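You operate a simulated robot arm through the tools that you are given. There is no shell and no other tool.

You are at the controls of a simulated two-armed robot. One attempt, no reset.

Task
Swing the side arm in, run its feelers onto the specimen, zero it.
Fine: pull the red pin to free the feeler head; the display ends at 0.00 mm.

It is judged by the outcome, as a careful person would: the job done as asked, and still so three seconds after it is handed in. It fails if anything else is knocked over, pushed out of place, dropped, spilled or broken.

Robot
Two 7-joint arms with two-finger parallel grippers on one trunk, on a base that drives. Base frame: it is fixed to the floor where the robot stands at the start and does not move with it; the origin is under the middle of the robot, x ahead of it, y to its left, z up. Lengths are in m, angles in rad, forces in N, time in s.
The left shoulder is at the start at [0.05, 0.168, 1.107], the right one opposite. With the tool pointing down near the work surface each hand reaches from about 0.1 to 0.52 m from the robot's upright axis, wherever it stands, measured 20 degrees to its own side. Places, roughly: feeler head [-3.8, 0, 1.2]; side arm [-3.6, 0, 1.2]; side arm pin [-3.7, 0, 1.2]; side arm zero button [-3.7, 0, 1.2]. Payload 1.57 kg a hand.
The tool frame of a hand sits at the grasp point between the pads (the TCP): z along the fingers, y along the line on which they close. The tips reach 0.03 m beyond it. Largest opening 0.08 m; finger width 0.017, thickness 0.012; the body of the gripper, 0.04 by 0.082 m, starts 0.08 m behind the TCP.
Orientation is that of the tool frame in the base frame, as a unit quaternion [w, x, y, z]. With the fingers straight down and closing along the base's y, the tool's x points along the base's -x, its y along +y and its z along -z.

Tools
- The arms move only by the tool servo_tool. It takes "left_increments", "right_increments" or both (then of equal length, played together; a hand with none holds still); each is a list that holds one entry, the list of rows, each a list of 7 numbers: the gripper command, from -1 (shut) to 1 (fully open), values between in proportion, then the shift along the tool's x, y, z in m, then the turn, a rotation vector about the tool's x, y, z in rad. In form: [[[hand, x, y, z, rx, ry, rz], ...]]. A call has 1 to 20 rows; each row is the pose to reach, as a shift and turn from the pose commanded when the call began, along the tool's axes at that moment. A row lasts 0.2 s, in which the tool goes at most 0.05 m and 0.15 rad; a call with a longer step from one row to the next is refused whole, and so is a gripper value outside its range. A pose out of reach is approached as far as the arm can. The call stops where the force on the tool passes 40 N (or 10 N more than at its start, if that is more) or the arm is blocked; 0.2 s more then pass. Each finger travels about 0.045 m/s and halts on what it meets, pressing with about 25 N; the grip force reading is that of the motor and also rises with nothing between the fingers. The clock runs only during rows and for 0.2 s after the last one: add rows that repeat a pose to give the fingers time. The reply holds the time, the measured pose of the TCP, the force on the tool along the base axes, the opening and the grip force, in the units named above and with some noise, with the torque about the TCP (base axes, N m) and any sound that the robot's microphone picked up.
- Cameras (640 x 400 px; columns grow to the right, rows downward): "scene" is now at [0.1326, 0.0094, 1.3309]; the picture's right is [0.10, -0.99, 0.00], its down [-0.45, -0.05, -0.89] and it looks along [0.89, 0.09, -0.46] (base axes); focal length 256 px, centre (320, 200). "left" rides on the left gripper at [0.072, 0.007, -0.122] in its tool frame; the picture's right is [-0.09, 1.00, 0.00], its down [-0.84, -0.08, -0.54] and it looks along [-0.54, -0.05, 0.84] (tool axes); focal length 238 px, centre (320, 200). "right" rides on the right gripper at [0.072, -0.007, -0.122] in its tool frame; the picture's right is [0.09, 1.00, 0.00], its down [-0.84, 0.08, -0.54] and it looks along [-0.54, 0.05, 0.84] (tool axes); focal length 238 px, centre (320, 200). There is no depth. A picture from a camera that has moved, and an enlarged one, comes with that camera's place and axes in the base frame and with its lens.
- snapshot(camera): a new picture of that camera. It takes no simulated time.
- move_column(by): slides the trunk up (or, below 0, down) by that many m; the arms and the scene camera ride with it, the base frame stays. It gives what a move gives, with no picture.
- roll_base(legs): drives the robot by 1 to 6 legs, each [ahead, left, turn to the left] in m, m and rad, along the robot's own axes; the way and the turn of a leg run together, so that a leg with both is an arc; at most 1.5 m and 3.142 rad a leg. The arms and the cameras ride along, it lands a little off, and it stops where it bumps. It gives what a move gives.
- head_to(pan, tilt): turns the head with the scene camera to pan (to the left, within 1.396 rad either way) and tilt (down, from -0.506 to 1.204), counted from straight ahead of the robot. It gives what a move gives.
- inspect(camera, box): a new picture of the part [left, top, right, bottom] of that camera's present view, enlarged. It takes no simulated time.
- sign_off(): hands the job in; it is judged then, once.

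Nothing tells you exact positions but the pictures and the camera data. Unless the task says otherwise, let go and move clear before handing in.

The tools are called as name(argument=value, ...) on one line, values as JSON. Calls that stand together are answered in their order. servo_tool: Moves the arms, as the interface text tells. Its arguments: {"type":"object","properties":{"left_increments":{"type":"array"},"right_increments":{"type":"array"}},"required":[]} The other tools are called the same way: move_column (by) slides the trunk up or down; roll_base (legs) drives the base; head_to (pan, tilt) turns the head that bears the scene camera; snapshot (camera) takes a picture; inspect (camera, box) takes an enlarged picture of a part of a camera's view; sign_off () hands the job in.

At the start:

```text
clock: 0.0
left_tool_pos: [0.3612, 0.1951, 1.1723]
left_tool_rot: [0.001, -0.001, 1.0, -0.001]
left_wrist_force: [0.2, 0.1, -0.2]
left_ft_torque: [0.0, -0.01, -0.01]
left_width: 0.0798
left_grasp_force: 0.1
right_tool_pos: [0.388, -0.1374, 1.1602]
right_tool_rot: [0.0, 0.0, 1.0, 0.0]
right_wrist_force: [-0.7, 0.7, 0.4]
right_ft_torque: [0.01, 0.0, 0.04]
right_width: 0.0799
right_grasp_force: 0.1
trunk travel left (down, up): [-0.275, 0.168]
robot x, y, heading: [-0.0004, -0.0004, -0.003]
head pan, tilt: [0.103, 0.475]
```

scene: 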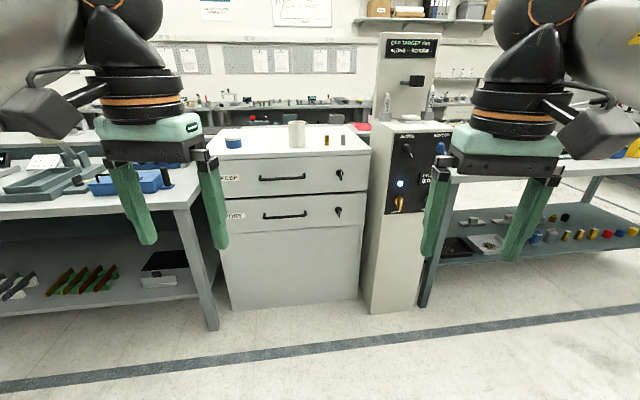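
right: 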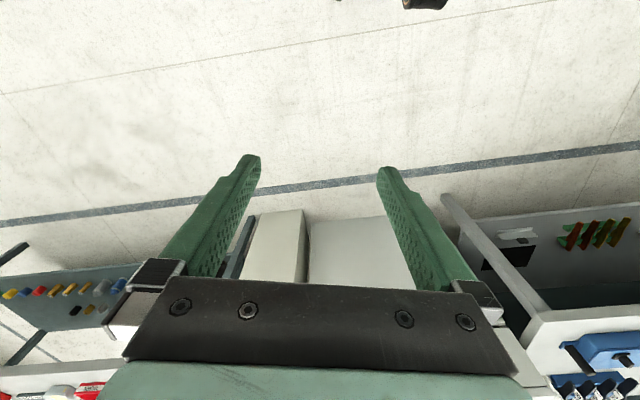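
left: 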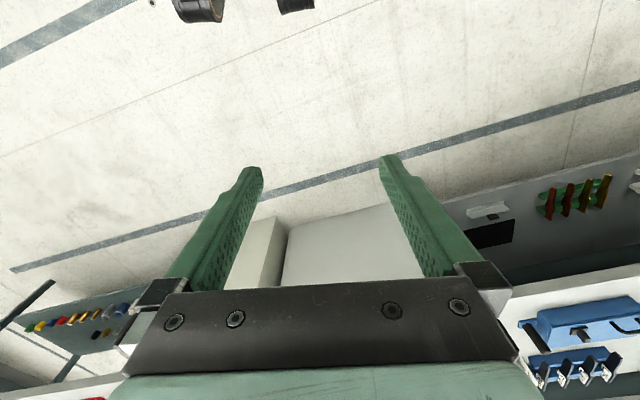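

I see benches, a drawer cabinet and a panel ahead, but the side arm is about 3.7 m behind the robot. I'll turn around first and look.

roll_base(legs=[[0, 0, 3.14]])

head_to(pan=0, tilt=0.2)

snapshot(camera="scene")

```text
clock: 7.7
left_tool_pos: [-0.3634, -0.1912, 1.172]
left_tool_rot: [-0.001, 1.0, -0.005, -0.001]
left_wrist_force: [0.4, -0.8, 0.4]
left_ft_torque: [0.0, 0.03, 0.01]
left_width: 0.08
left_grasp_force: 0.0
right_tool_pos: [-0.3859, 0.1415, 1.1597]
right_tool_rot: [0.0, 1.0, -0.006, 0.0]
right_wrist_force: [-0.3, 0.5, 0.2]
right_ft_torque: [0.02, 0.02, 0.01]
right_width: 0.0798
right_grasp_force: 0.0
trunk travel left (down, up): [-0.275, 0.168]
robot x, y, heading: [-0.001, 0.0016, 3.128]
head pan, tilt: [0.103, 0.475]
```

```text
clock: 8.5
left_tool_pos: [-0.3639, -0.1899, 1.1711]
left_tool_rot: [-0.001, 1.0, -0.005, 0.001]
left_wrist_force: [-0.2, 0.4, -0.2]
left_ft_torque: [-0.01, -0.02, 0.0]
left_width: 0.0797
left_grasp_force: 0.0
right_tool_pos: [-0.3857, 0.1418, 1.1611]
right_tool_rot: [-0.001, 1.0, -0.006, 0.0]
right_wrist_force: [0.1, -0.1, -1.4]
right_ft_torque: [0.0, -0.01, -0.02]
right_width: 0.08
right_grasp_force: 0.1
trunk travel left (down, up): [-0.275, 0.168]
robot x, y, heading: [-0.0, -0.0005, 3.131]
head pan, tilt: [0.0, 0.201]
```

```text
taken
camera scene: at [-0.1316, 0.0013, 1.3562], right [0.01, 1.0, 0.0], down [0.2, 0.0, -0.98], along [-0.98, 0.01, -0.2], focal length 256 px, centre (320, 200)
```

scene: 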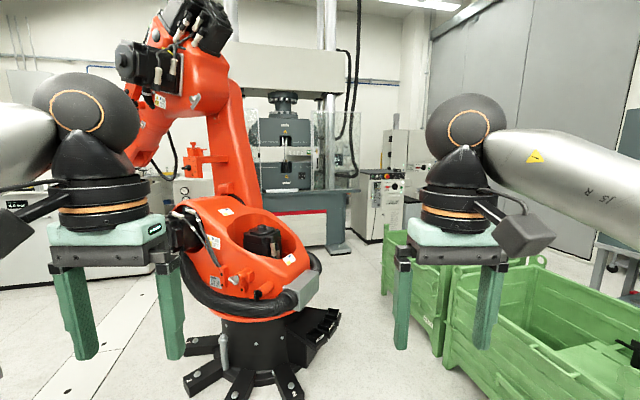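

A testing machine stands at the back, with an orange industrial robot between us and green bins to the right. I'll zoom in to find the side arm and a safe path.

inspect(camera="scene", box=[230, 80, 430, 260])

head_to(pan=-0.5, tilt=0.5)

snapshot(camera="scene")

head_to(pan=0.5, tilt=0.5)

snapshot(camera="scene")

```text
2.22 times, centred on (330, 170) of scene
camera zoom: at [-0.1316, 0.0013, 1.3562], right [0.01, 1.0, 0.0], down [0.2, 0.0, -0.98], along [-0.98, 0.01, -0.2], focal length 568 px, centre (298, 267)
```

zoom: 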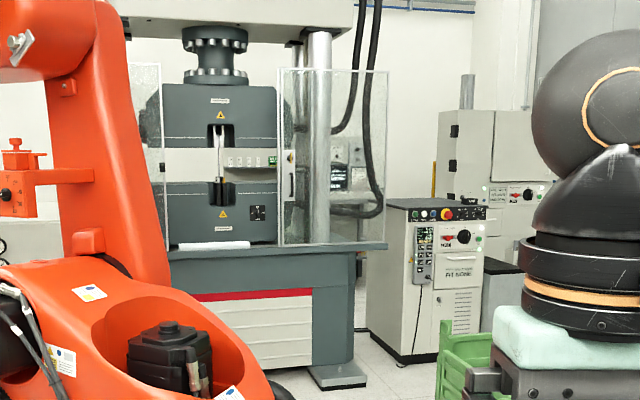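

```text
clock: 9.4
left_tool_pos: [-0.3634, -0.1916, 1.1714]
left_tool_rot: [-0.001, 1.0, -0.005, 0.0]
left_wrist_force: [0.2, 1.0, 0.5]
left_ft_torque: [0.03, 0.01, -0.01]
left_width: 0.0798
left_grasp_force: 0.1
right_tool_pos: [-0.3854, 0.1418, 1.1605]
right_tool_rot: [-0.001, 1.0, -0.005, -0.001]
right_wrist_force: [0.0, -0.8, 0.1]
right_ft_torque: [0.03, -0.02, 0.0]
right_width: 0.0801
right_grasp_force: 0.0
trunk travel left (down, up): [-0.275, 0.168]
robot x, y, heading: [0.0036, -0.001, 3.129]
head pan, tilt: [-0.499, 0.499]
```

```text
taken
camera scene: at [-0.1178, 0.0447, 1.3286], right [0.49, 0.87, 0.0], down [0.42, -0.23, -0.88], along [-0.77, 0.43, -0.48], focal length 256 px, centre (320, 200)
```

scene: 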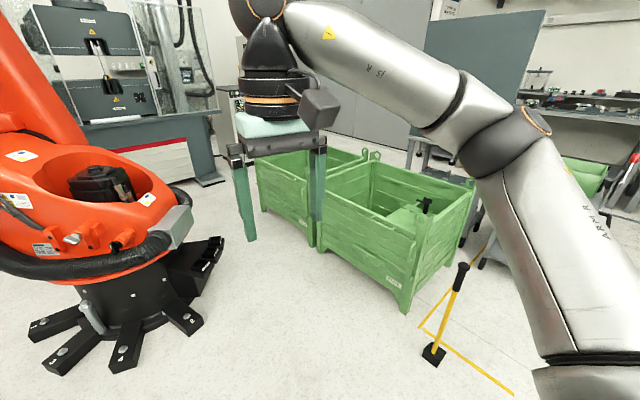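

```text
clock: 10.7
left_tool_pos: [-0.3633, -0.1928, 1.172]
left_tool_rot: [-0.001, 1.0, -0.005, 0.0]
left_wrist_force: [0.7, -0.3, -0.3]
left_ft_torque: [0.01, -0.03, 0.0]
left_width: 0.0801
left_grasp_force: 0.1
right_tool_pos: [-0.3855, 0.1415, 1.1608]
right_tool_rot: [0.0, 1.0, -0.006, 0.001]
right_wrist_force: [0.8, 0.3, 0.4]
right_ft_torque: [0.01, 0.01, 0.0]
right_width: 0.0798
right_grasp_force: 0.0
trunk travel left (down, up): [-0.275, 0.168]
robot x, y, heading: [-0.0053, 0.0012, 3.131]
head pan, tilt: [0.499, 0.499]
```

```text
taken
camera scene: at [-0.1188, -0.0423, 1.3286], right [-0.47, 0.88, 0.0], down [0.42, 0.22, -0.88], along [-0.78, -0.41, -0.48], focal length 256 px, centre (320, 200)
```

scene: 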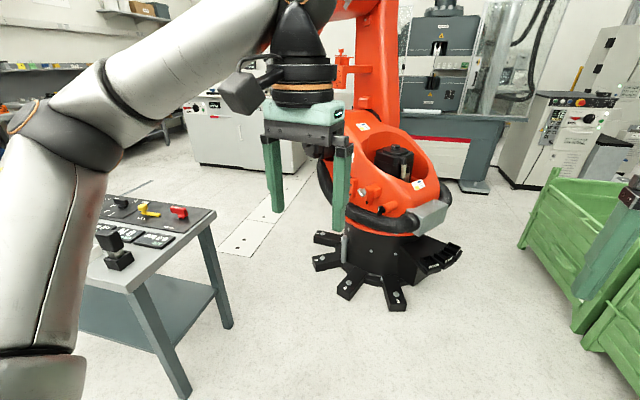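

The machine is behind the orange robot, and there's a gap between that robot and the green bins. I'll check my own footprint and then look more closely at the gap.

head_to(pan=0, tilt=1.2)

snapshot(camera="scene")

head_to(pan=-0.15, tilt=0.55)

snapshot(camera="scene")

head_to(pan=-1.39, tilt=0.9)

snapshot(camera="scene")

```text
clock: 11.8
left_tool_pos: [-0.364, -0.19, 1.1713]
left_tool_rot: [-0.001, 1.0, -0.005, 0.0]
left_wrist_force: [1.2, -0.9, -0.1]
left_ft_torque: [0.03, -0.02, 0.01]
left_width: 0.0799
left_grasp_force: 0.1
right_tool_pos: [-0.3853, 0.142, 1.1606]
right_tool_rot: [0.0, 1.0, -0.005, 0.001]
right_wrist_force: [0.4, 0.5, 1.0]
right_ft_torque: [0.02, 0.03, -0.04]
right_width: 0.0798
right_grasp_force: 0.1
trunk travel left (down, up): [-0.275, 0.168]
robot x, y, heading: [0.0005, -0.0023, 3.135]
head pan, tilt: [0.0, 1.201]
```

```text
taken
camera scene: at [-0.0943, 0.0009, 1.2749], right [0.01, 1.0, 0.0], down [0.93, -0.01, -0.36], along [-0.36, 0.0, -0.93], focal length 256 px, centre (320, 200)
```

scene: 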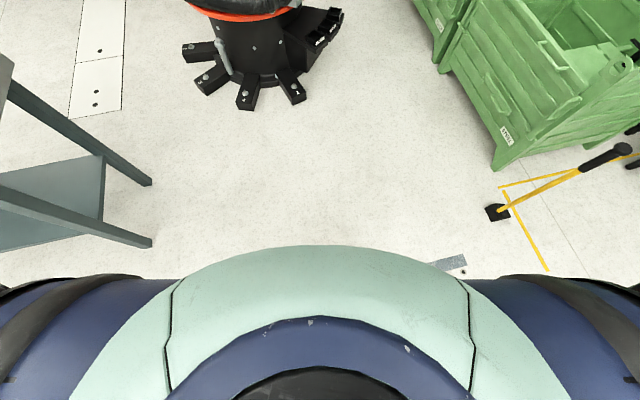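

```text
clock: 12.8
left_tool_pos: [-0.3642, -0.1911, 1.1707]
left_tool_rot: [-0.001, 1.0, -0.006, 0.0]
left_wrist_force: [0.8, -0.4, -0.3]
left_ft_torque: [0.0, -0.01, 0.03]
left_width: 0.0801
left_grasp_force: 0.0
right_tool_pos: [-0.3851, 0.1426, 1.1603]
right_tool_rot: [0.0, 1.0, -0.005, 0.0]
right_wrist_force: [0.6, 0.7, -0.5]
right_ft_torque: [-0.01, 0.01, -0.01]
right_width: 0.0797
right_grasp_force: 0.0
trunk travel left (down, up): [-0.275, 0.168]
robot x, y, heading: [-0.0009, -0.0031, 3.13]
head pan, tilt: [-0.15, 0.55]
```

```text
taken
camera scene: at [-0.127, 0.0147, 1.3239], right [0.16, 0.99, 0.0], down [0.52, -0.08, -0.85], along [-0.84, 0.14, -0.52], focal length 256 px, centre (320, 200)
```

scene: 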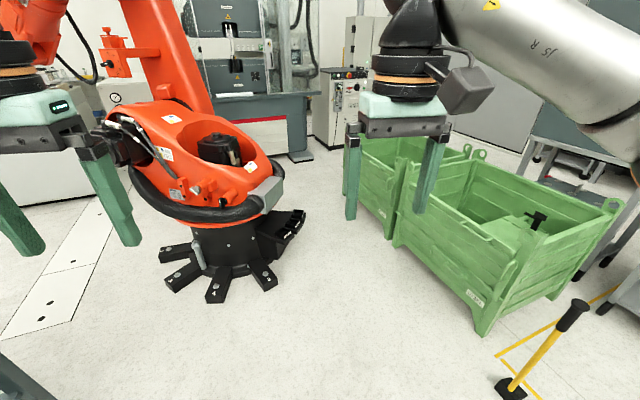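

```text
clock: 14.2
left_tool_pos: [-0.3635, -0.1901, 1.171]
left_tool_rot: [-0.001, 1.0, -0.005, 0.0]
left_wrist_force: [-0.4, 0.0, 0.6]
left_ft_torque: [0.01, -0.01, 0.04]
left_width: 0.0802
left_grasp_force: 0.1
right_tool_pos: [-0.3851, 0.142, 1.1602]
right_tool_rot: [0.0, 1.0, -0.005, 0.0]
right_wrist_force: [0.9, 0.1, -0.2]
right_ft_torque: [-0.04, 0.0, 0.0]
right_width: 0.0799
right_grasp_force: 0.1
trunk travel left (down, up): [-0.275, 0.168]
robot x, y, heading: [-0.0012, 0.0023, 3.135]
head pan, tilt: [-1.389, 0.901]
```

```text
taken
camera scene: at [-0.0513, 0.0747, 1.2947], right [0.99, 0.17, 0.0], down [0.13, -0.77, -0.62], along [-0.11, 0.61, -0.78], focal length 256 px, centre (320, 200)
```

scene: 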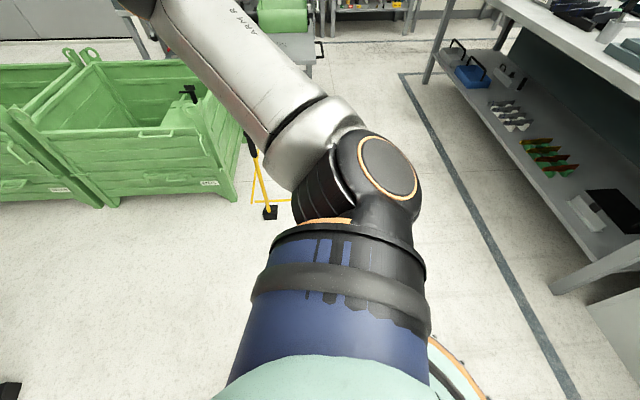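

The gap between the orange robot's feet and the bins is about 0.6 m. I'll tilt the hand cameras back to see how big my own base is.

servo_tool(left_increments=[[[1, 0, 0, 0, 0, 0.15, 0], [1, 0, 0, 0, 0, 0.3, 0], [1, 0, 0, 0, 0, 0.45, 0], [1, 0, 0, 0, 0, 0.6, 0]]], right_increments=[[[1, 0, 0, 0, 0, 0.15, 0], [1, 0, 0, 0, 0, 0.3, 0], [1, 0, 0, 0, 0, 0.45, 0], [1, 0, 0, 0, 0, 0.6, 0]]])

snapshot(camera="left")

snapshot(camera="right")

```text
clock: 15.2
left_tool_pos: [-0.3566, -0.1907, 1.1542]
left_tool_rot: [-0.001, 0.956, -0.005, 0.295]
left_wrist_force: [-0.2, -0.6, -0.3]
left_ft_torque: [0.01, -0.03, 0.01]
left_width: 0.08
left_grasp_force: 0.1
left hand out of reach, approached as far as the arm can: row 4
right_tool_pos: [-0.3787, 0.1413, 1.1512]
right_tool_rot: [0.003, 0.956, -0.005, 0.295]
right_wrist_force: [0.1, -0.1, 0.0]
right_ft_torque: [0.0, 0.0, 0.03]
right_width: 0.08
right_grasp_force: 0.0
right hand out of reach, approached as far as the arm can: row 4
trunk travel left (down, up): [-0.275, 0.168]
robot x, y, heading: [0.0012, -0.0017, 3.132]
head pan, tilt: [-1.389, 0.901]
```

```text
taken
camera left: at [-0.3652, -0.1994, 1.2957], right [-0.09, -0.99, -0.06], down [-1.0, 0.09, -0.02], along [0.03, 0.05, -1.0], focal length 238 px, centre (320, 200)
```

left: 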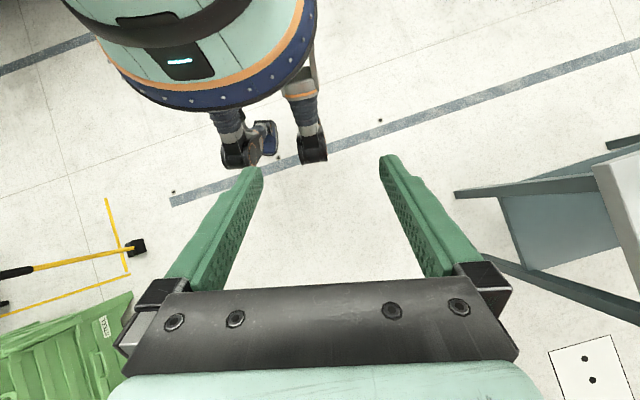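

```text
taken
camera right: at [-0.387, 0.1477, 1.2935], right [0.07, -1.0, 0.05], down [-1.0, -0.07, -0.02], along [0.03, -0.05, -1.0], focal length 238 px, centre (320, 200)
```

right: 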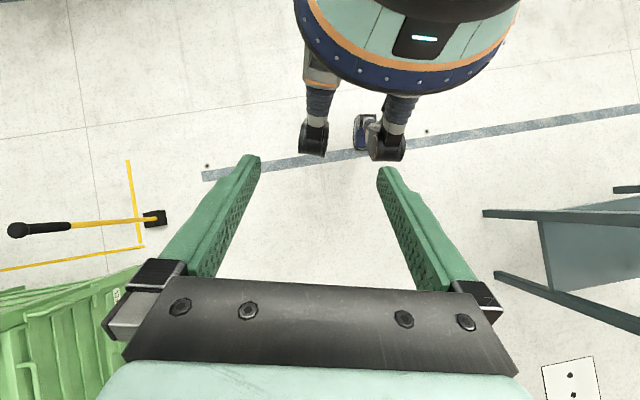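

My base is slim (about 0.25 m radius), so the gap is passable. I'll restore the hands, drive partway to the gap and look again.

servo_tool(left_increments=[[[1, 0, 0, 0, 0, -0.15, 0], [1, 0, 0, 0, 0, -0.3, 0], [1, 0, 0, 0, 0, -0.45, 0], [1, 0, 0, 0, 0, -0.6, 0]]], right_increments=[[[1, 0, 0, 0, 0, -0.15, 0], [1, 0, 0, 0, 0, -0.3, 0], [1, 0, 0, 0, 0, -0.45, 0], [1, 0, 0, 0, 0, -0.6, 0]]])

roll_base(legs=[[1.1, -0.47, 0]])

head_to(pan=0.1, tilt=0.2)

snapshot(camera="scene")

head_to(pan=0, tilt=0.8)

snapshot(camera="scene")

```text
clock: 16.2
left_tool_pos: [-0.3556, -0.1912, 1.1565]
left_tool_rot: [-0.002, 1.0, -0.004, -0.002]
left_wrist_force: [0.6, 0.9, 0.2]
left_ft_torque: [0.0, 0.02, 0.01]
left_width: 0.0799
left_grasp_force: 0.1
right_tool_pos: [-0.3743, 0.1409, 1.1515]
right_tool_rot: [0.001, 1.0, -0.006, -0.002]
right_wrist_force: [0.3, -0.2, -0.5]
right_ft_torque: [-0.01, -0.01, -0.02]
right_width: 0.0802
right_grasp_force: 0.1
trunk travel left (down, up): [-0.275, 0.168]
robot x, y, heading: [0.0004, -0.0009, 3.132]
head pan, tilt: [-1.389, 0.901]
```

```text
clock: 22.3
left_tool_pos: [-1.4598, 0.2746, 1.1532]
left_tool_rot: [-0.001, 1.0, -0.004, 0.0]
left_wrist_force: [0.5, -0.1, -0.5]
left_ft_torque: [-0.01, 0.05, 0.03]
left_width: 0.0802
left_grasp_force: 0.0
right_tool_pos: [-1.4809, 0.6059, 1.1509]
right_tool_rot: [0.0, 1.0, -0.004, 0.0]
right_wrist_force: [1.0, -0.2, 0.4]
right_ft_torque: [0.02, -0.01, -0.02]
right_width: 0.0799
right_grasp_force: 0.0
trunk travel left (down, up): [-0.275, 0.168]
robot x, y, heading: [-1.1066, 0.4691, 3.135]
head pan, tilt: [-1.389, 0.901]
```

```text
clock: 23.9
left_tool_pos: [-1.4597, 0.2746, 1.1543]
left_tool_rot: [-0.001, 1.0, -0.004, -0.001]
left_wrist_force: [0.1, 0.3, 0.6]
left_ft_torque: [0.0, 0.0, 0.0]
left_width: 0.08
left_grasp_force: 0.2
right_tool_pos: [-1.481, 0.6067, 1.1494]
right_tool_rot: [0.0, 1.0, -0.004, -0.001]
right_wrist_force: [-0.1, 0.2, -0.1]
right_ft_torque: [-0.01, -0.03, -0.03]
right_width: 0.08
right_grasp_force: 0.1
trunk travel left (down, up): [-0.275, 0.168]
robot x, y, heading: [-1.1054, 0.4669, 3.135]
head pan, tilt: [0.099, 0.201]
```

```text
taken
camera scene: at [-1.2363, 0.4576, 1.3562], right [-0.09, 1.0, 0.0], down [0.2, 0.02, -0.98], along [-0.98, -0.09, -0.2], focal length 256 px, centre (320, 200)
```

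scene: 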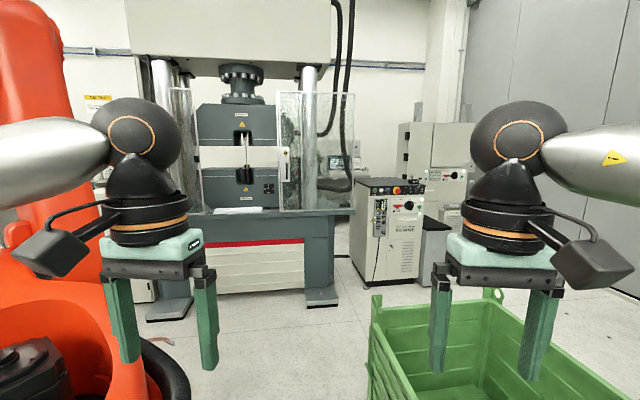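

```text
clock: 24.9
left_tool_pos: [-1.4596, 0.2746, 1.1545]
left_tool_rot: [-0.001, 1.0, -0.004, 0.0]
left_wrist_force: [0.5, 1.0, 0.2]
left_ft_torque: [-0.06, 0.03, 0.02]
left_width: 0.08
left_grasp_force: 0.0
right_tool_pos: [-1.4819, 0.6059, 1.1494]
right_tool_rot: [0.0, 1.0, -0.005, 0.0]
right_wrist_force: [-0.3, 0.7, -0.5]
right_ft_torque: [0.0, 0.02, 0.01]
right_width: 0.08
right_grasp_force: 0.1
trunk travel left (down, up): [-0.275, 0.168]
robot x, y, heading: [-1.1072, 0.4634, 3.132]
head pan, tilt: [0.0, 0.799]
```

```text
taken
camera scene: at [-1.2242, 0.4667, 1.3027], right [0.01, 1.0, 0.0], down [0.72, -0.01, -0.7], along [-0.7, 0.01, -0.72], focal length 256 px, centre (320, 200)
```

scene: 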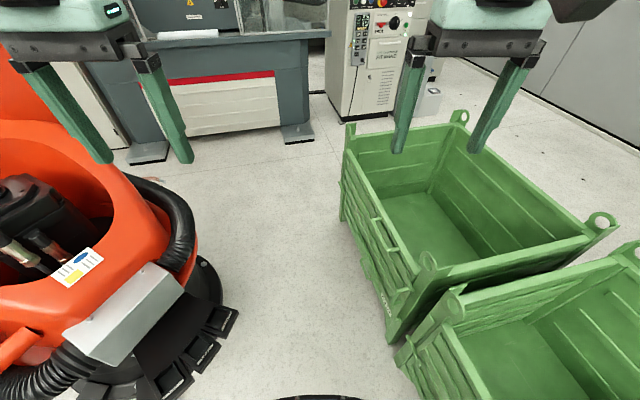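

The gap ahead is clear. I'll zoom in on the machine from here to find the side arm.

head_to(pan=0.1, tilt=0.1)

inspect(camera="scene", box=[160, 80, 380, 240])

inspect(camera="scene", box=[270, 100, 370, 200])

```text
clock: 26.0
left_tool_pos: [-1.4613, 0.2744, 1.1541]
left_tool_rot: [-0.001, 1.0, -0.004, 0.0]
left_wrist_force: [-0.6, 0.5, 0.0]
left_ft_torque: [0.02, 0.01, -0.01]
left_width: 0.08
left_grasp_force: 0.1
right_tool_pos: [-1.4819, 0.6067, 1.1515]
right_tool_rot: [0.0, 1.0, -0.004, 0.0]
right_wrist_force: [0.3, 0.3, 0.4]
right_ft_torque: [0.03, -0.01, 0.04]
right_width: 0.0803
right_grasp_force: 0.1
trunk travel left (down, up): [-0.275, 0.168]
robot x, y, heading: [-1.1059, 0.4688, 3.13]
head pan, tilt: [0.099, 0.099]
```

```text
2.50 times, centred on (270, 160) of scene
camera zoom: at [-1.2352, 0.4576, 1.3656], right [-0.09, 1.0, 0.0], down [0.1, 0.01, -0.99], along [-0.99, -0.09, -0.1], focal length 639 px, centre (445, 300)
```

zoom: 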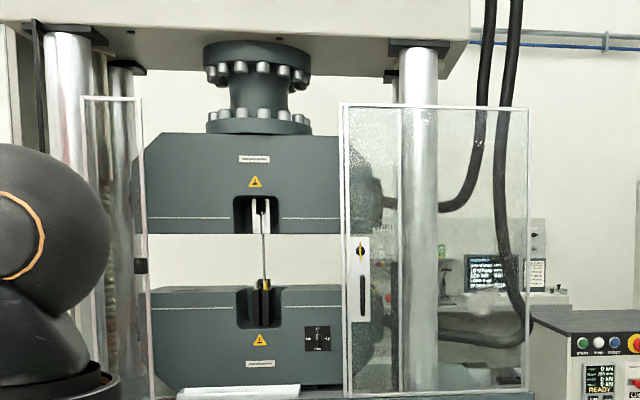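

```text
4.00 times, centred on (320, 150) of scene
camera zoom: at [-1.2352, 0.4576, 1.3656], right [-0.09, 1.0, 0.0], down [0.1, 0.01, -0.99], along [-0.99, -0.09, -0.1], focal length 1023 px, centre (320, 400)
```

zoom: 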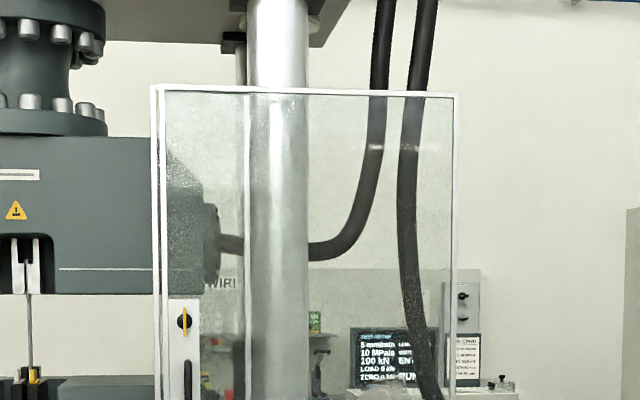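

The side arm's estimated position falls behind the right glass panel beside the column. I'll drive through the gap to get a better angle.

roll_base(legs=[[0.75, 0.06, 0], [0.5, 0.14, 0]])

head_to(pan=0.1, tilt=0.2)

snapshot(camera="scene")

head_to(pan=0.0, tilt=0.7)

snapshot(camera="scene")

```text
clock: 28.9
left_tool_pos: [-1.9505, 0.2383, 1.1528]
left_tool_rot: [-0.001, 1.0, 0.004, 0.002]
left_wrist_force: [0.9, -1.0, -0.5]
left_ft_torque: [0.08, 0.11, 0.03]
left_width: 0.0799
left_grasp_force: 0.1
right_tool_pos: [-1.9773, 0.5713, 1.1487]
right_tool_rot: [-0.001, 1.0, 0.001, 0.002]
right_wrist_force: [-0.7, -0.8, 0.5]
right_ft_torque: [0.17, -0.08, -0.01]
right_width: 0.08
right_grasp_force: 0.1
trunk travel left (down, up): [-0.275, 0.168]
robot x, y, heading: [-1.5978, 0.4372, -3.138]
head pan, tilt: [0.099, 0.099]
stopped in leg 1: the robot was blocked; the commanded pose is now the measured one
```

```text
clock: 29.6
left_tool_pos: [-1.9513, 0.2395, 1.1525]
left_tool_rot: [0.0, 1.0, 0.005, 0.002]
left_wrist_force: [1.3, -2.0, -1.3]
left_ft_torque: [0.08, 0.11, -0.01]
left_width: 0.0798
left_grasp_force: 0.0
right_tool_pos: [-1.9781, 0.5718, 1.1489]
right_tool_rot: [-0.002, 1.0, 0.002, 0.001]
right_wrist_force: [0.2, -1.4, 1.5]
right_ft_torque: [0.12, -0.11, 0.03]
right_width: 0.0798
right_grasp_force: 0.0
trunk travel left (down, up): [-0.275, 0.168]
robot x, y, heading: [-1.5976, 0.4342, -3.133]
head pan, tilt: [0.099, 0.201]
```

```text
taken
camera scene: at [-1.7295, 0.425, 1.3563], right [-0.1, 0.99, 0.0], down [0.2, 0.02, -0.98], along [-0.97, -0.1, -0.2], focal length 256 px, centre (320, 200)
```

scene: 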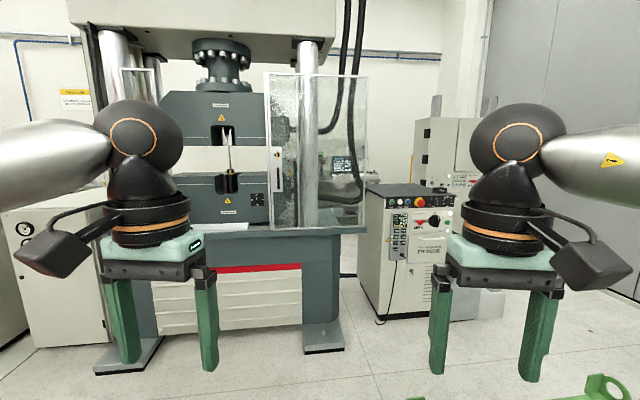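

```text
clock: 30.5
left_tool_pos: [-1.9511, 0.2407, 1.1528]
left_tool_rot: [-0.001, 1.0, 0.002, 0.001]
left_wrist_force: [-2.8, 3.7, 4.1]
left_ft_torque: [-0.33, -0.28, -0.02]
left_width: 0.0799
left_grasp_force: 0.0
right_tool_pos: [-1.9763, 0.5729, 1.1493]
right_tool_rot: [-0.001, 1.0, -0.001, 0.001]
right_wrist_force: [3.1, 3.0, -4.4]
right_ft_torque: [-0.31, 0.24, -0.01]
right_width: 0.0798
right_grasp_force: 0.0
trunk travel left (down, up): [-0.275, 0.168]
robot x, y, heading: [-1.6003, 0.4329, -3.139]
head pan, tilt: [0.0, 0.7]
```

```text
taken
camera scene: at [-1.7213, 0.4345, 1.3109], right [0.0, 1.0, 0.0], down [0.64, 0.0, -0.77], along [-0.77, 0.0, -0.64], focal length 256 px, centre (320, 200)
```

scene: 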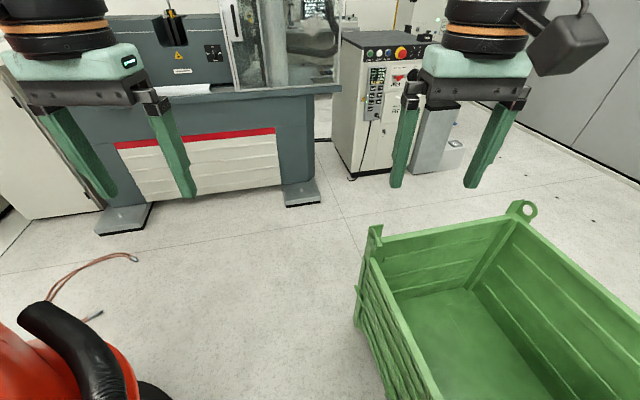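

The base was blocked at x≈-1.6. I'll look to both sides to see what it touched.

head_to(pan=1.39, tilt=0.9)

snapshot(camera="scene")

head_to(pan=-1.39, tilt=0.9)

snapshot(camera="scene")

snapshot(camera="left")

snapshot(camera="right")

```text
clock: 32.0
left_tool_pos: [-1.9503, 0.2384, 1.1537]
left_tool_rot: [0.0, 1.0, 0.004, 0.002]
left_wrist_force: [0.2, 0.9, -0.2]
left_ft_torque: [-0.03, -0.06, 0.03]
left_width: 0.0801
left_grasp_force: 0.0
right_tool_pos: [-1.9774, 0.5716, 1.1488]
right_tool_rot: [-0.001, 1.0, 0.001, 0.002]
right_wrist_force: [0.2, 1.1, 0.2]
right_ft_torque: [-0.07, 0.02, -0.01]
right_width: 0.08
right_grasp_force: 0.1
trunk travel left (down, up): [-0.275, 0.168]
robot x, y, heading: [-1.6021, 0.4329, -3.134]
head pan, tilt: [1.389, 0.901]
```

```text
taken
camera scene: at [-1.6499, 0.3604, 1.2947], right [-0.98, 0.18, 0.0], down [0.14, 0.77, -0.62], along [-0.11, -0.61, -0.78], focal length 256 px, centre (320, 200)
```

scene: 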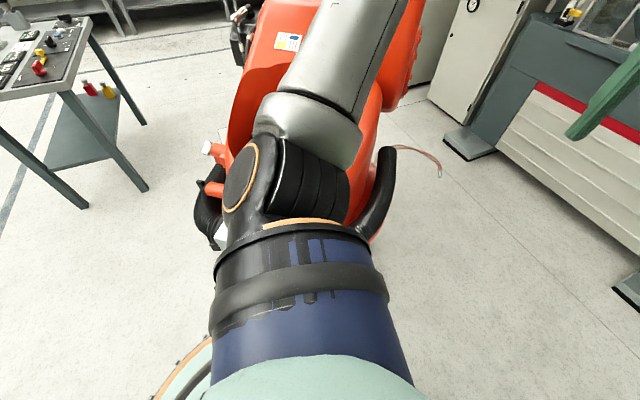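

```text
clock: 34.5
left_tool_pos: [-1.9511, 0.239, 1.1532]
left_tool_rot: [0.0, 1.0, 0.004, 0.002]
left_wrist_force: [1.0, -0.8, -0.7]
left_ft_torque: [0.1, 0.1, -0.02]
left_width: 0.0803
left_grasp_force: 0.2
right_tool_pos: [-1.9772, 0.5712, 1.1489]
right_tool_rot: [-0.001, 1.0, 0.001, 0.001]
right_wrist_force: [-0.6, -0.7, 0.9]
right_ft_torque: [0.09, -0.06, 0.0]
right_width: 0.08
right_grasp_force: 0.1
trunk travel left (down, up): [-0.275, 0.168]
robot x, y, heading: [-1.5998, 0.437, -3.132]
head pan, tilt: [-1.389, 0.901]
```

```text
taken
camera scene: at [-1.6508, 0.5089, 1.2947], right [0.98, 0.19, 0.0], down [0.15, -0.77, -0.62], along [-0.12, 0.61, -0.78], focal length 256 px, centre (320, 200)
```

scene: 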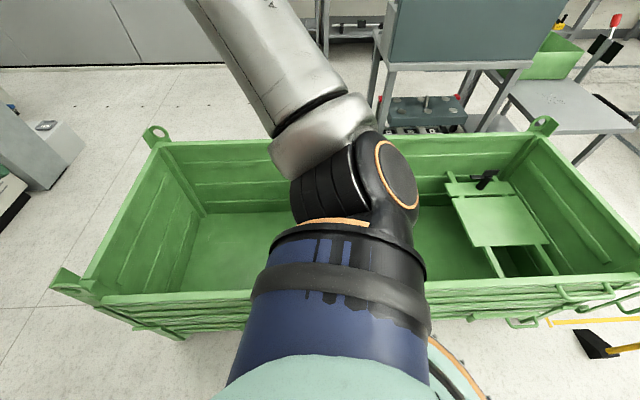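

```text
taken
camera left: at [-1.879, 0.2317, 1.2753], right [-0.08, -1.0, 0.0], down [-0.84, 0.07, 0.54], along [-0.54, 0.05, -0.84], focal length 238 px, centre (320, 200)
```

left: 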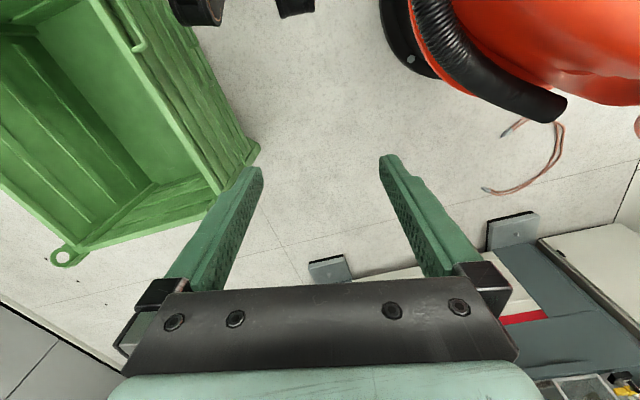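

```text
taken
camera right: at [-1.9068, 0.5777, 1.2722], right [0.1, -1.0, 0.0], down [-0.84, -0.08, 0.54], along [-0.54, -0.05, -0.84], focal length 238 px, centre (320, 200)
```

right: 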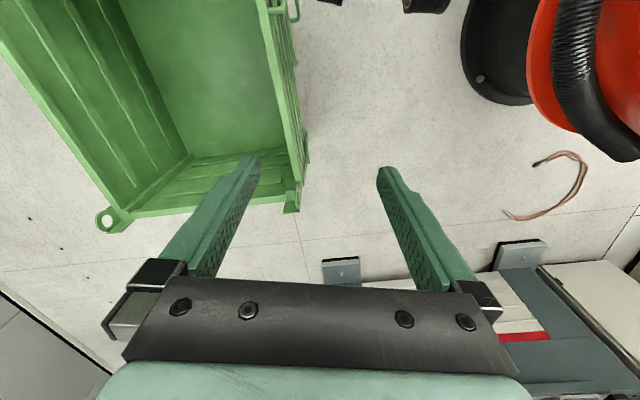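

The left side appears close to a connector box on the orange robot's base and the right side close to the bin. I'll tilt the hand cameras back again to see the clearance.

servo_tool(left_increments=[[[1, 0, 0, 0, 0, 0.15, 0], [1, 0, 0, 0, 0, 0.3, 0], [1, 0, 0, 0, 0, 0.45, 0], [1, 0, 0, 0, 0, 0.6, 0], [1, 0, 0, 0, 0, 0.75, 0]]], right_increments=[[[1, 0, 0, 0, 0, 0.15, 0], [1, 0, 0, 0, 0, 0.3, 0], [1, 0, 0, 0, 0, 0.45, 0], [1, 0, 0, 0, 0, 0.6, 0], [1, 0, 0, 0, 0, 0.75, 0]]])

snapshot(camera="left")

snapshot(camera="right")

```text
clock: 35.7
left_tool_pos: [-1.9363, 0.2413, 1.1181]
left_tool_rot: [-0.002, 0.93, 0.003, 0.368]
left_wrist_force: [1.0, -0.7, -1.2]
left_ft_torque: [0.11, 0.03, 0.08]
left_width: 0.0798
left_grasp_force: 0.1
left hand out of reach, approached as far as the arm can: row 5
right_tool_pos: [-1.9601, 0.5834, 1.1169]
right_tool_rot: [0.0, 0.929, 0.001, 0.371]
right_wrist_force: [-1.9, -1.3, 1.4]
right_ft_torque: [0.14, -0.09, 0.08]
right_width: 0.0799
right_grasp_force: 0.1
right hand out of reach, approached as far as the arm can: row 5
trunk travel left (down, up): [-0.275, 0.168]
robot x, y, heading: [-1.5967, 0.4398, -3.133]
head pan, tilt: [-1.389, 0.901]
```

```text
taken
camera left: at [-1.9666, 0.2336, 1.2571], right [-0.06, -1.0, -0.06], down [-0.98, 0.07, -0.18], along [0.18, 0.05, -0.98], focal length 238 px, centre (320, 200)
```

left: 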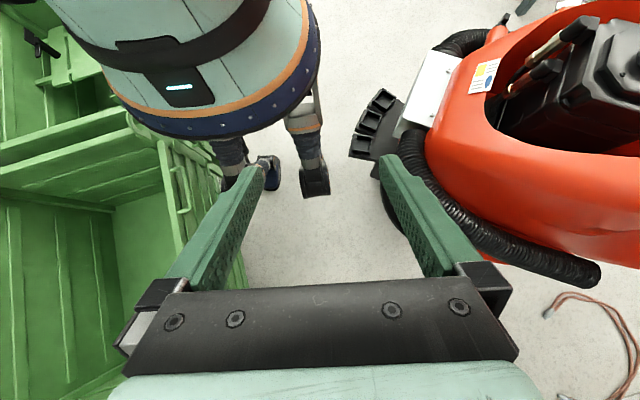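

```text
taken
camera right: at [-1.9918, 0.5891, 1.2567], right [0.07, -1.0, 0.06], down [-0.98, -0.08, -0.18], along [0.19, -0.05, -0.98], focal length 238 px, centre (320, 200)
```

right: 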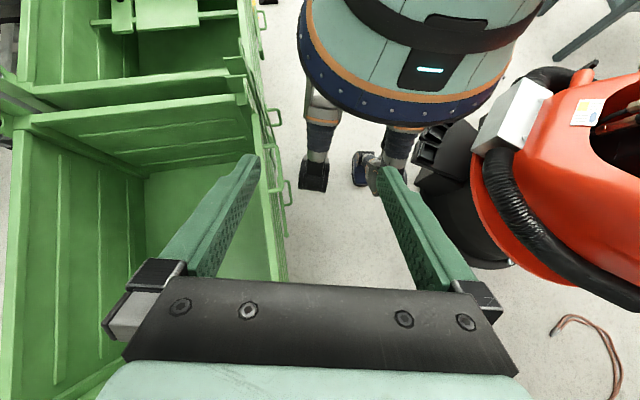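

The gap pinches to about 0.56–0.58 m between the connector box and the bin handles, which is too tight. I'll restore the hands, back out and look at the route around the other side.

servo_tool(left_increments=[[[1, 0, 0, 0, 0, -0.15, 0], [1, 0, 0, 0, 0, -0.3, 0], [1, 0, 0, 0, 0, -0.45, 0], [1, 0, 0, 0, 0, -0.6, 0], [1, 0, 0, 0, 0, -0.75, 0]]], right_increments=[[[1, 0, 0, 0, 0, -0.15, 0], [1, 0, 0, 0, 0, -0.3, 0], [1, 0, 0, 0, 0, -0.45, 0], [1, 0, 0, 0, 0, -0.6, 0], [1, 0, 0, 0, 0, -0.75, 0]]])

roll_base(legs=[[-0.4, 0.0, 0], [-1.2, 0.44, 0], [0, 0, 1.5]])

head_to(pan=0, tilt=0.5)

snapshot(camera="scene")

head_to(pan=-0.8, tilt=0.4)

snapshot(camera="scene")

```text
clock: 36.9
left_tool_pos: [-1.9344, 0.2406, 1.1191]
left_tool_rot: [-0.001, 1.0, 0.004, 0.001]
left_wrist_force: [1.0, -1.0, 0.1]
left_ft_torque: [0.1, 0.11, 0.0]
left_width: 0.0799
left_grasp_force: 0.0
right_tool_pos: [-1.957, 0.5825, 1.1184]
right_tool_rot: [-0.001, 1.0, 0.0, 0.0]
right_wrist_force: [-0.3, -0.8, 1.2]
right_ft_torque: [0.1, -0.08, 0.0]
right_width: 0.0801
right_grasp_force: 0.0
trunk travel left (down, up): [-0.275, 0.168]
robot x, y, heading: [-1.5992, 0.4304, -3.139]
head pan, tilt: [-1.389, 0.901]
```

```text
clock: 49.0
left_tool_pos: [0.1587, -0.3543, 1.1189]
left_tool_rot: [-0.002, 0.733, 0.68, 0.002]
left_wrist_force: [-0.3, -0.5, -0.1]
left_ft_torque: [0.01, 0.0, 0.02]
left_width: 0.0801
left_grasp_force: 0.2
right_tool_pos: [-0.1841, -0.3485, 1.1192]
right_tool_rot: [-0.002, 0.735, 0.678, 0.001]
right_wrist_force: [-0.5, -0.4, 0.4]
right_ft_torque: [0.02, 0.03, 0.02]
right_width: 0.0799
right_grasp_force: 0.1
trunk travel left (down, up): [-0.275, 0.168]
robot x, y, heading: [-0.006, -0.0029, -1.643]
head pan, tilt: [-1.389, 0.901]
```

```text
clock: 50.5
left_tool_pos: [0.1585, -0.3541, 1.1185]
left_tool_rot: [-0.002, 0.733, 0.68, 0.001]
left_wrist_force: [0.6, -0.1, -0.2]
left_ft_torque: [-0.01, 0.0, 0.03]
left_width: 0.0801
left_grasp_force: 0.1
right_tool_pos: [-0.183, -0.3491, 1.1175]
right_tool_rot: [-0.001, 0.735, 0.678, 0.001]
right_wrist_force: [0.3, -0.3, -0.5]
right_ft_torque: [0.0, 0.02, 0.01]
right_width: 0.0797
right_grasp_force: 0.0
trunk travel left (down, up): [-0.275, 0.168]
robot x, y, heading: [-0.0084, -0.0064, -1.65]
head pan, tilt: [0.0, 0.499]
```

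```text
taken
camera scene: at [-0.0158, -0.134, 1.3286], right [-1.0, 0.08, 0.0], down [0.04, 0.48, -0.88], along [-0.07, -0.88, -0.48], focal length 256 px, centre (320, 200)
```

scene: 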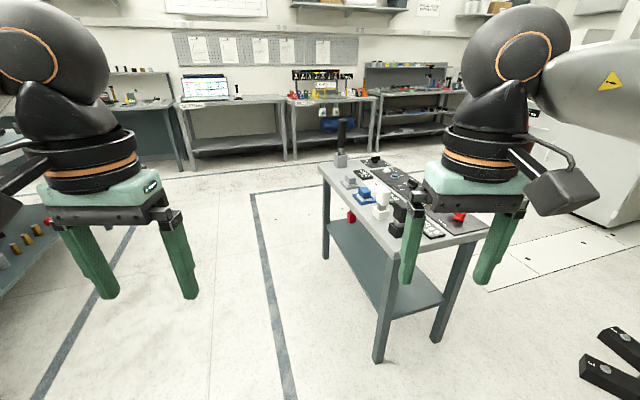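

```text
clock: 51.7
left_tool_pos: [0.1581, -0.3534, 1.1194]
left_tool_rot: [-0.001, 0.733, 0.68, 0.001]
left_wrist_force: [-0.5, 0.2, 0.4]
left_ft_torque: [0.02, -0.06, -0.02]
left_width: 0.08
left_grasp_force: 0.1
right_tool_pos: [-0.1826, -0.3499, 1.1189]
right_tool_rot: [-0.002, 0.734, 0.679, 0.001]
right_wrist_force: [0.7, -0.1, -0.3]
right_ft_torque: [0.02, -0.01, 0.0]
right_width: 0.08
right_grasp_force: 0.1
trunk travel left (down, up): [-0.275, 0.168]
robot x, y, heading: [-0.0064, -0.0013, -1.646]
head pan, tilt: [-0.799, 0.4]
```

```text
taken
camera scene: at [-0.0799, -0.1026, 1.3377], right [-0.64, 0.77, 0.0], down [0.3, 0.25, -0.92], along [-0.71, -0.59, -0.39], focal length 256 px, centre (320, 200)
```

scene: 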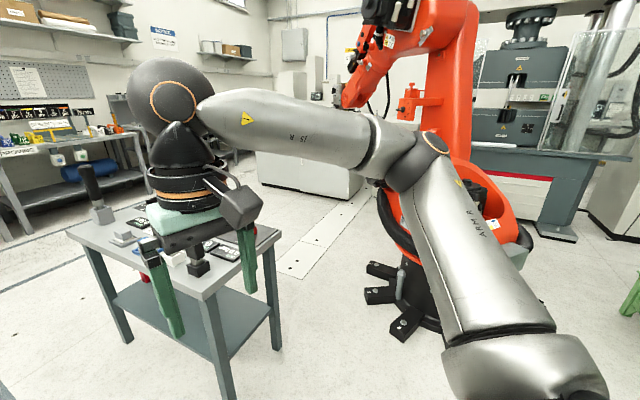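

The table has items on it, but there is wide open floor around its far side. I'll go round it with good clearance.

roll_base(legs=[[0.55, 0.4, 0.07], [1.35, 0.02, 0], [0.35, 0, -1.5]])

head_to(pan=0, tilt=0.3)

snapshot(camera="scene")

head_to(pan=-0.7, tilt=0.3)

snapshot(camera="scene")

```text
clock: 65.8
left_tool_pos: [-0.1139, -2.4002, 1.1198]
left_tool_rot: [-0.002, 0.999, 0.05, 0.002]
left_wrist_force: [0.8, 0.4, 0.3]
left_ft_torque: [-0.03, 0.01, -0.01]
left_width: 0.0803
left_grasp_force: 0.0
right_tool_pos: [-0.1674, -2.0631, 1.1192]
right_tool_rot: [0.0, 0.999, 0.047, 0.002]
right_wrist_force: [-0.2, -0.2, 0.7]
right_ft_torque: [0.01, 0.01, -0.01]
right_width: 0.08
right_grasp_force: 0.0
trunk travel left (down, up): [-0.275, 0.168]
robot x, y, heading: [0.2054, -2.1766, -3.037]
head pan, tilt: [-0.799, 0.4]
cut short: leg 3
```

```text
clock: 66.9
left_tool_pos: [-0.1139, -2.4, 1.1181]
left_tool_rot: [-0.001, 0.999, 0.05, 0.003]
left_wrist_force: [0.4, 0.1, -0.1]
left_ft_torque: [-0.01, -0.04, 0.01]
left_width: 0.0802
left_grasp_force: 0.1
right_tool_pos: [-0.1684, -2.062, 1.1185]
right_tool_rot: [-0.001, 0.999, 0.047, 0.002]
right_wrist_force: [-0.6, -0.1, 0.2]
right_ft_torque: [-0.02, -0.01, 0.0]
right_width: 0.0799
right_grasp_force: 0.1
trunk travel left (down, up): [-0.275, 0.168]
robot x, y, heading: [0.2055, -2.1785, -3.044]
head pan, tilt: [0.0, 0.3]
```

```text
taken
camera scene: at [0.0719, -2.1897, 1.347], right [-0.1, 1.0, 0.0], down [0.29, 0.03, -0.96], along [-0.95, -0.09, -0.3], focal length 256 px, centre (320, 200)
```

scene: 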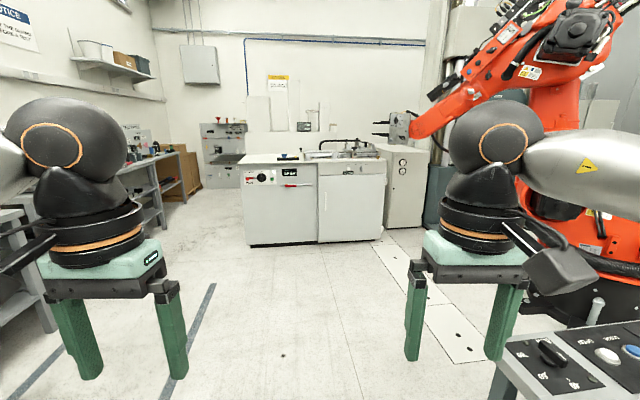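

```text
clock: 68.0
left_tool_pos: [-0.1124, -2.4006, 1.1196]
left_tool_rot: [-0.001, 0.999, 0.05, 0.002]
left_wrist_force: [0.3, 0.6, -0.3]
left_ft_torque: [0.03, -0.02, 0.02]
left_width: 0.0799
left_grasp_force: 0.1
right_tool_pos: [-0.1675, -2.0625, 1.1184]
right_tool_rot: [-0.001, 0.999, 0.047, 0.002]
right_wrist_force: [-1.4, -0.4, -0.1]
right_ft_torque: [-0.01, 0.01, 0.03]
right_width: 0.0799
right_grasp_force: 0.1
trunk travel left (down, up): [-0.275, 0.168]
robot x, y, heading: [0.2022, -2.1778, -3.043]
head pan, tilt: [-0.7, 0.3]
```

```text
taken
camera scene: at [0.0879, -2.1279, 1.347], right [0.57, 0.82, 0.0], down [0.24, -0.17, -0.96], along [-0.79, 0.54, -0.3], focal length 256 px, centre (320, 200)
```

scene: 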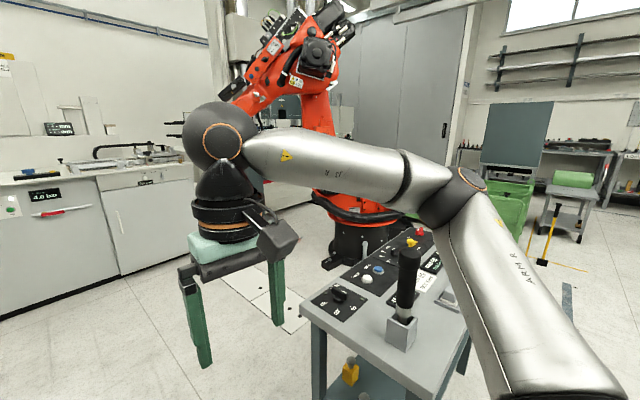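

Open floor ahead; the orange robot's forearm crosses the route at about z 1.5, so I'll lower the trunk before passing under it. First I'll move clear of the table.

roll_base(legs=[[0.1, 0.2, 0], [1.0, -0.05, 0], [0, 0, -0.6]])

move_column(by=-0.26)

head_to(pan=0, tilt=0.1)

snapshot(camera="scene")

```text
clock: 76.9
left_tool_pos: [-1.2752, -2.4401, 1.12]
left_tool_rot: [0.0, 0.968, -0.249, 0.002]
left_wrist_force: [-0.2, -0.6, 0.6]
left_ft_torque: [0.02, 0.01, 0.02]
left_width: 0.0798
left_grasp_force: 0.1
right_tool_pos: [-1.127, -2.1322, 1.1175]
right_tool_rot: [0.0, 0.968, -0.253, 0.001]
right_wrist_force: [0.2, -0.6, 0.1]
right_ft_torque: [-0.01, -0.01, 0.02]
right_width: 0.0801
right_grasp_force: 0.1
trunk travel left (down, up): [-0.275, 0.168]
robot x, y, heading: [-0.8876, -2.4311, 2.63]
head pan, tilt: [-0.7, 0.3]
```

```text
clock: 79.6
left_tool_pos: [-1.2745, -2.4409, 0.8594]
left_tool_rot: [0.0, 0.968, -0.249, 0.002]
left_wrist_force: [-0.1, 0.2, -0.3]
left_ft_torque: [0.02, 0.03, -0.01]
left_width: 0.0801
left_grasp_force: 0.2
right_tool_pos: [-1.1279, -2.1326, 0.8584]
right_tool_rot: [0.0, 0.968, -0.252, 0.002]
right_wrist_force: [0.3, 0.1, 1.3]
right_ft_torque: [0.0, 0.0, -0.01]
right_width: 0.08
right_grasp_force: 0.1
trunk travel left (down, up): [-0.015, 0.428]
robot x, y, heading: [-0.8895, -2.4375, 2.639]
head pan, tilt: [-0.7, 0.3]
```

```text
clock: 80.7
left_tool_pos: [-1.2748, -2.4413, 0.8583]
left_tool_rot: [0.0, 0.968, -0.25, 0.002]
left_wrist_force: [0.4, 0.0, -0.3]
left_ft_torque: [0.02, 0.04, -0.02]
left_width: 0.08
left_grasp_force: 0.0
right_tool_pos: [-1.1281, -2.1323, 0.8593]
right_tool_rot: [0.0, 0.968, -0.252, 0.001]
right_wrist_force: [0.2, -0.3, -0.5]
right_ft_torque: [-0.01, -0.03, -0.02]
right_width: 0.0799
right_grasp_force: 0.1
trunk travel left (down, up): [-0.015, 0.428]
robot x, y, heading: [-0.887, -2.437, 2.633]
head pan, tilt: [0.0, 0.099]
```

```text
taken
camera scene: at [-1.001, -2.3719, 1.1056], right [0.49, 0.87, 0.0], down [0.09, -0.05, -0.99], along [-0.87, 0.48, -0.1], focal length 256 px, centre (320, 200)
```

scene: 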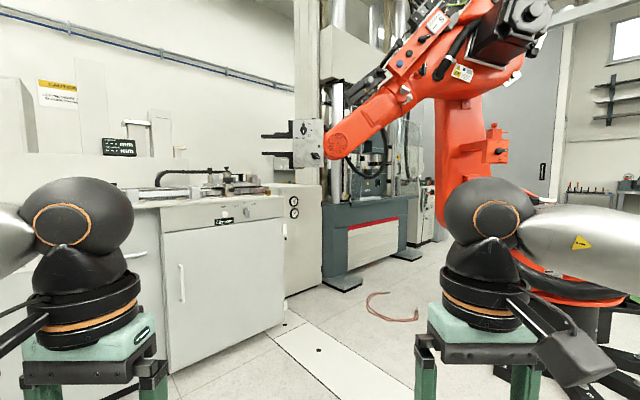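

I can see under the forearm to the machine. I'll zoom in on the machine and the forearm before passing.

inspect(camera="scene", box=[310, 80, 450, 260])

inspect(camera="scene", box=[350, 110, 440, 210])

```text
2.22 times, centred on (380, 170) of scene
camera zoom: at [-1.001, -2.3719, 1.1056], right [0.49, 0.87, 0.0], down [0.09, -0.05, -0.99], along [-0.87, 0.48, -0.1], focal length 568 px, centre (187, 267)
```

zoom: 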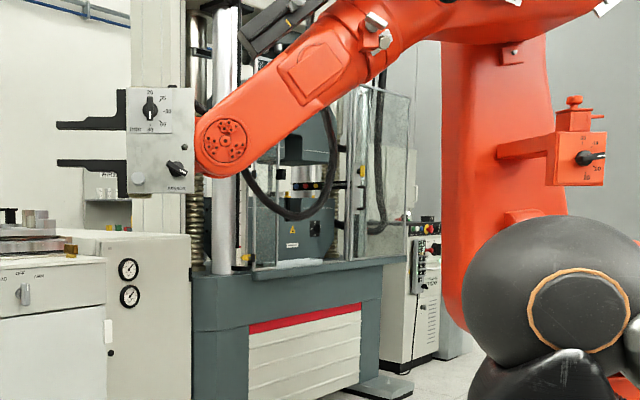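

```text
4.00 times, centred on (395, 160) of scene
camera zoom: at [-1.001, -2.3719, 1.1056], right [0.49, 0.87, 0.0], down [0.09, -0.05, -0.99], along [-0.87, 0.48, -0.1], focal length 1023 px, centre (20, 360)
```

zoom: 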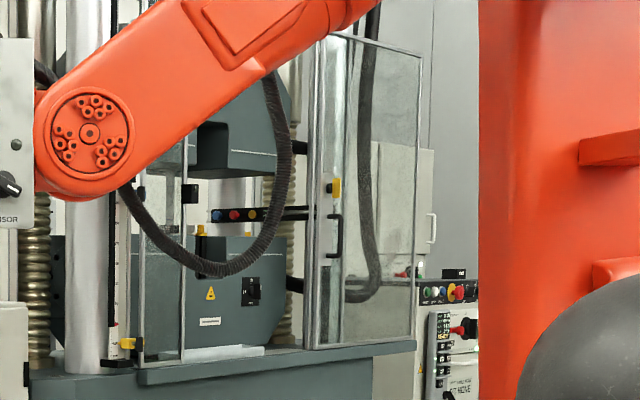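

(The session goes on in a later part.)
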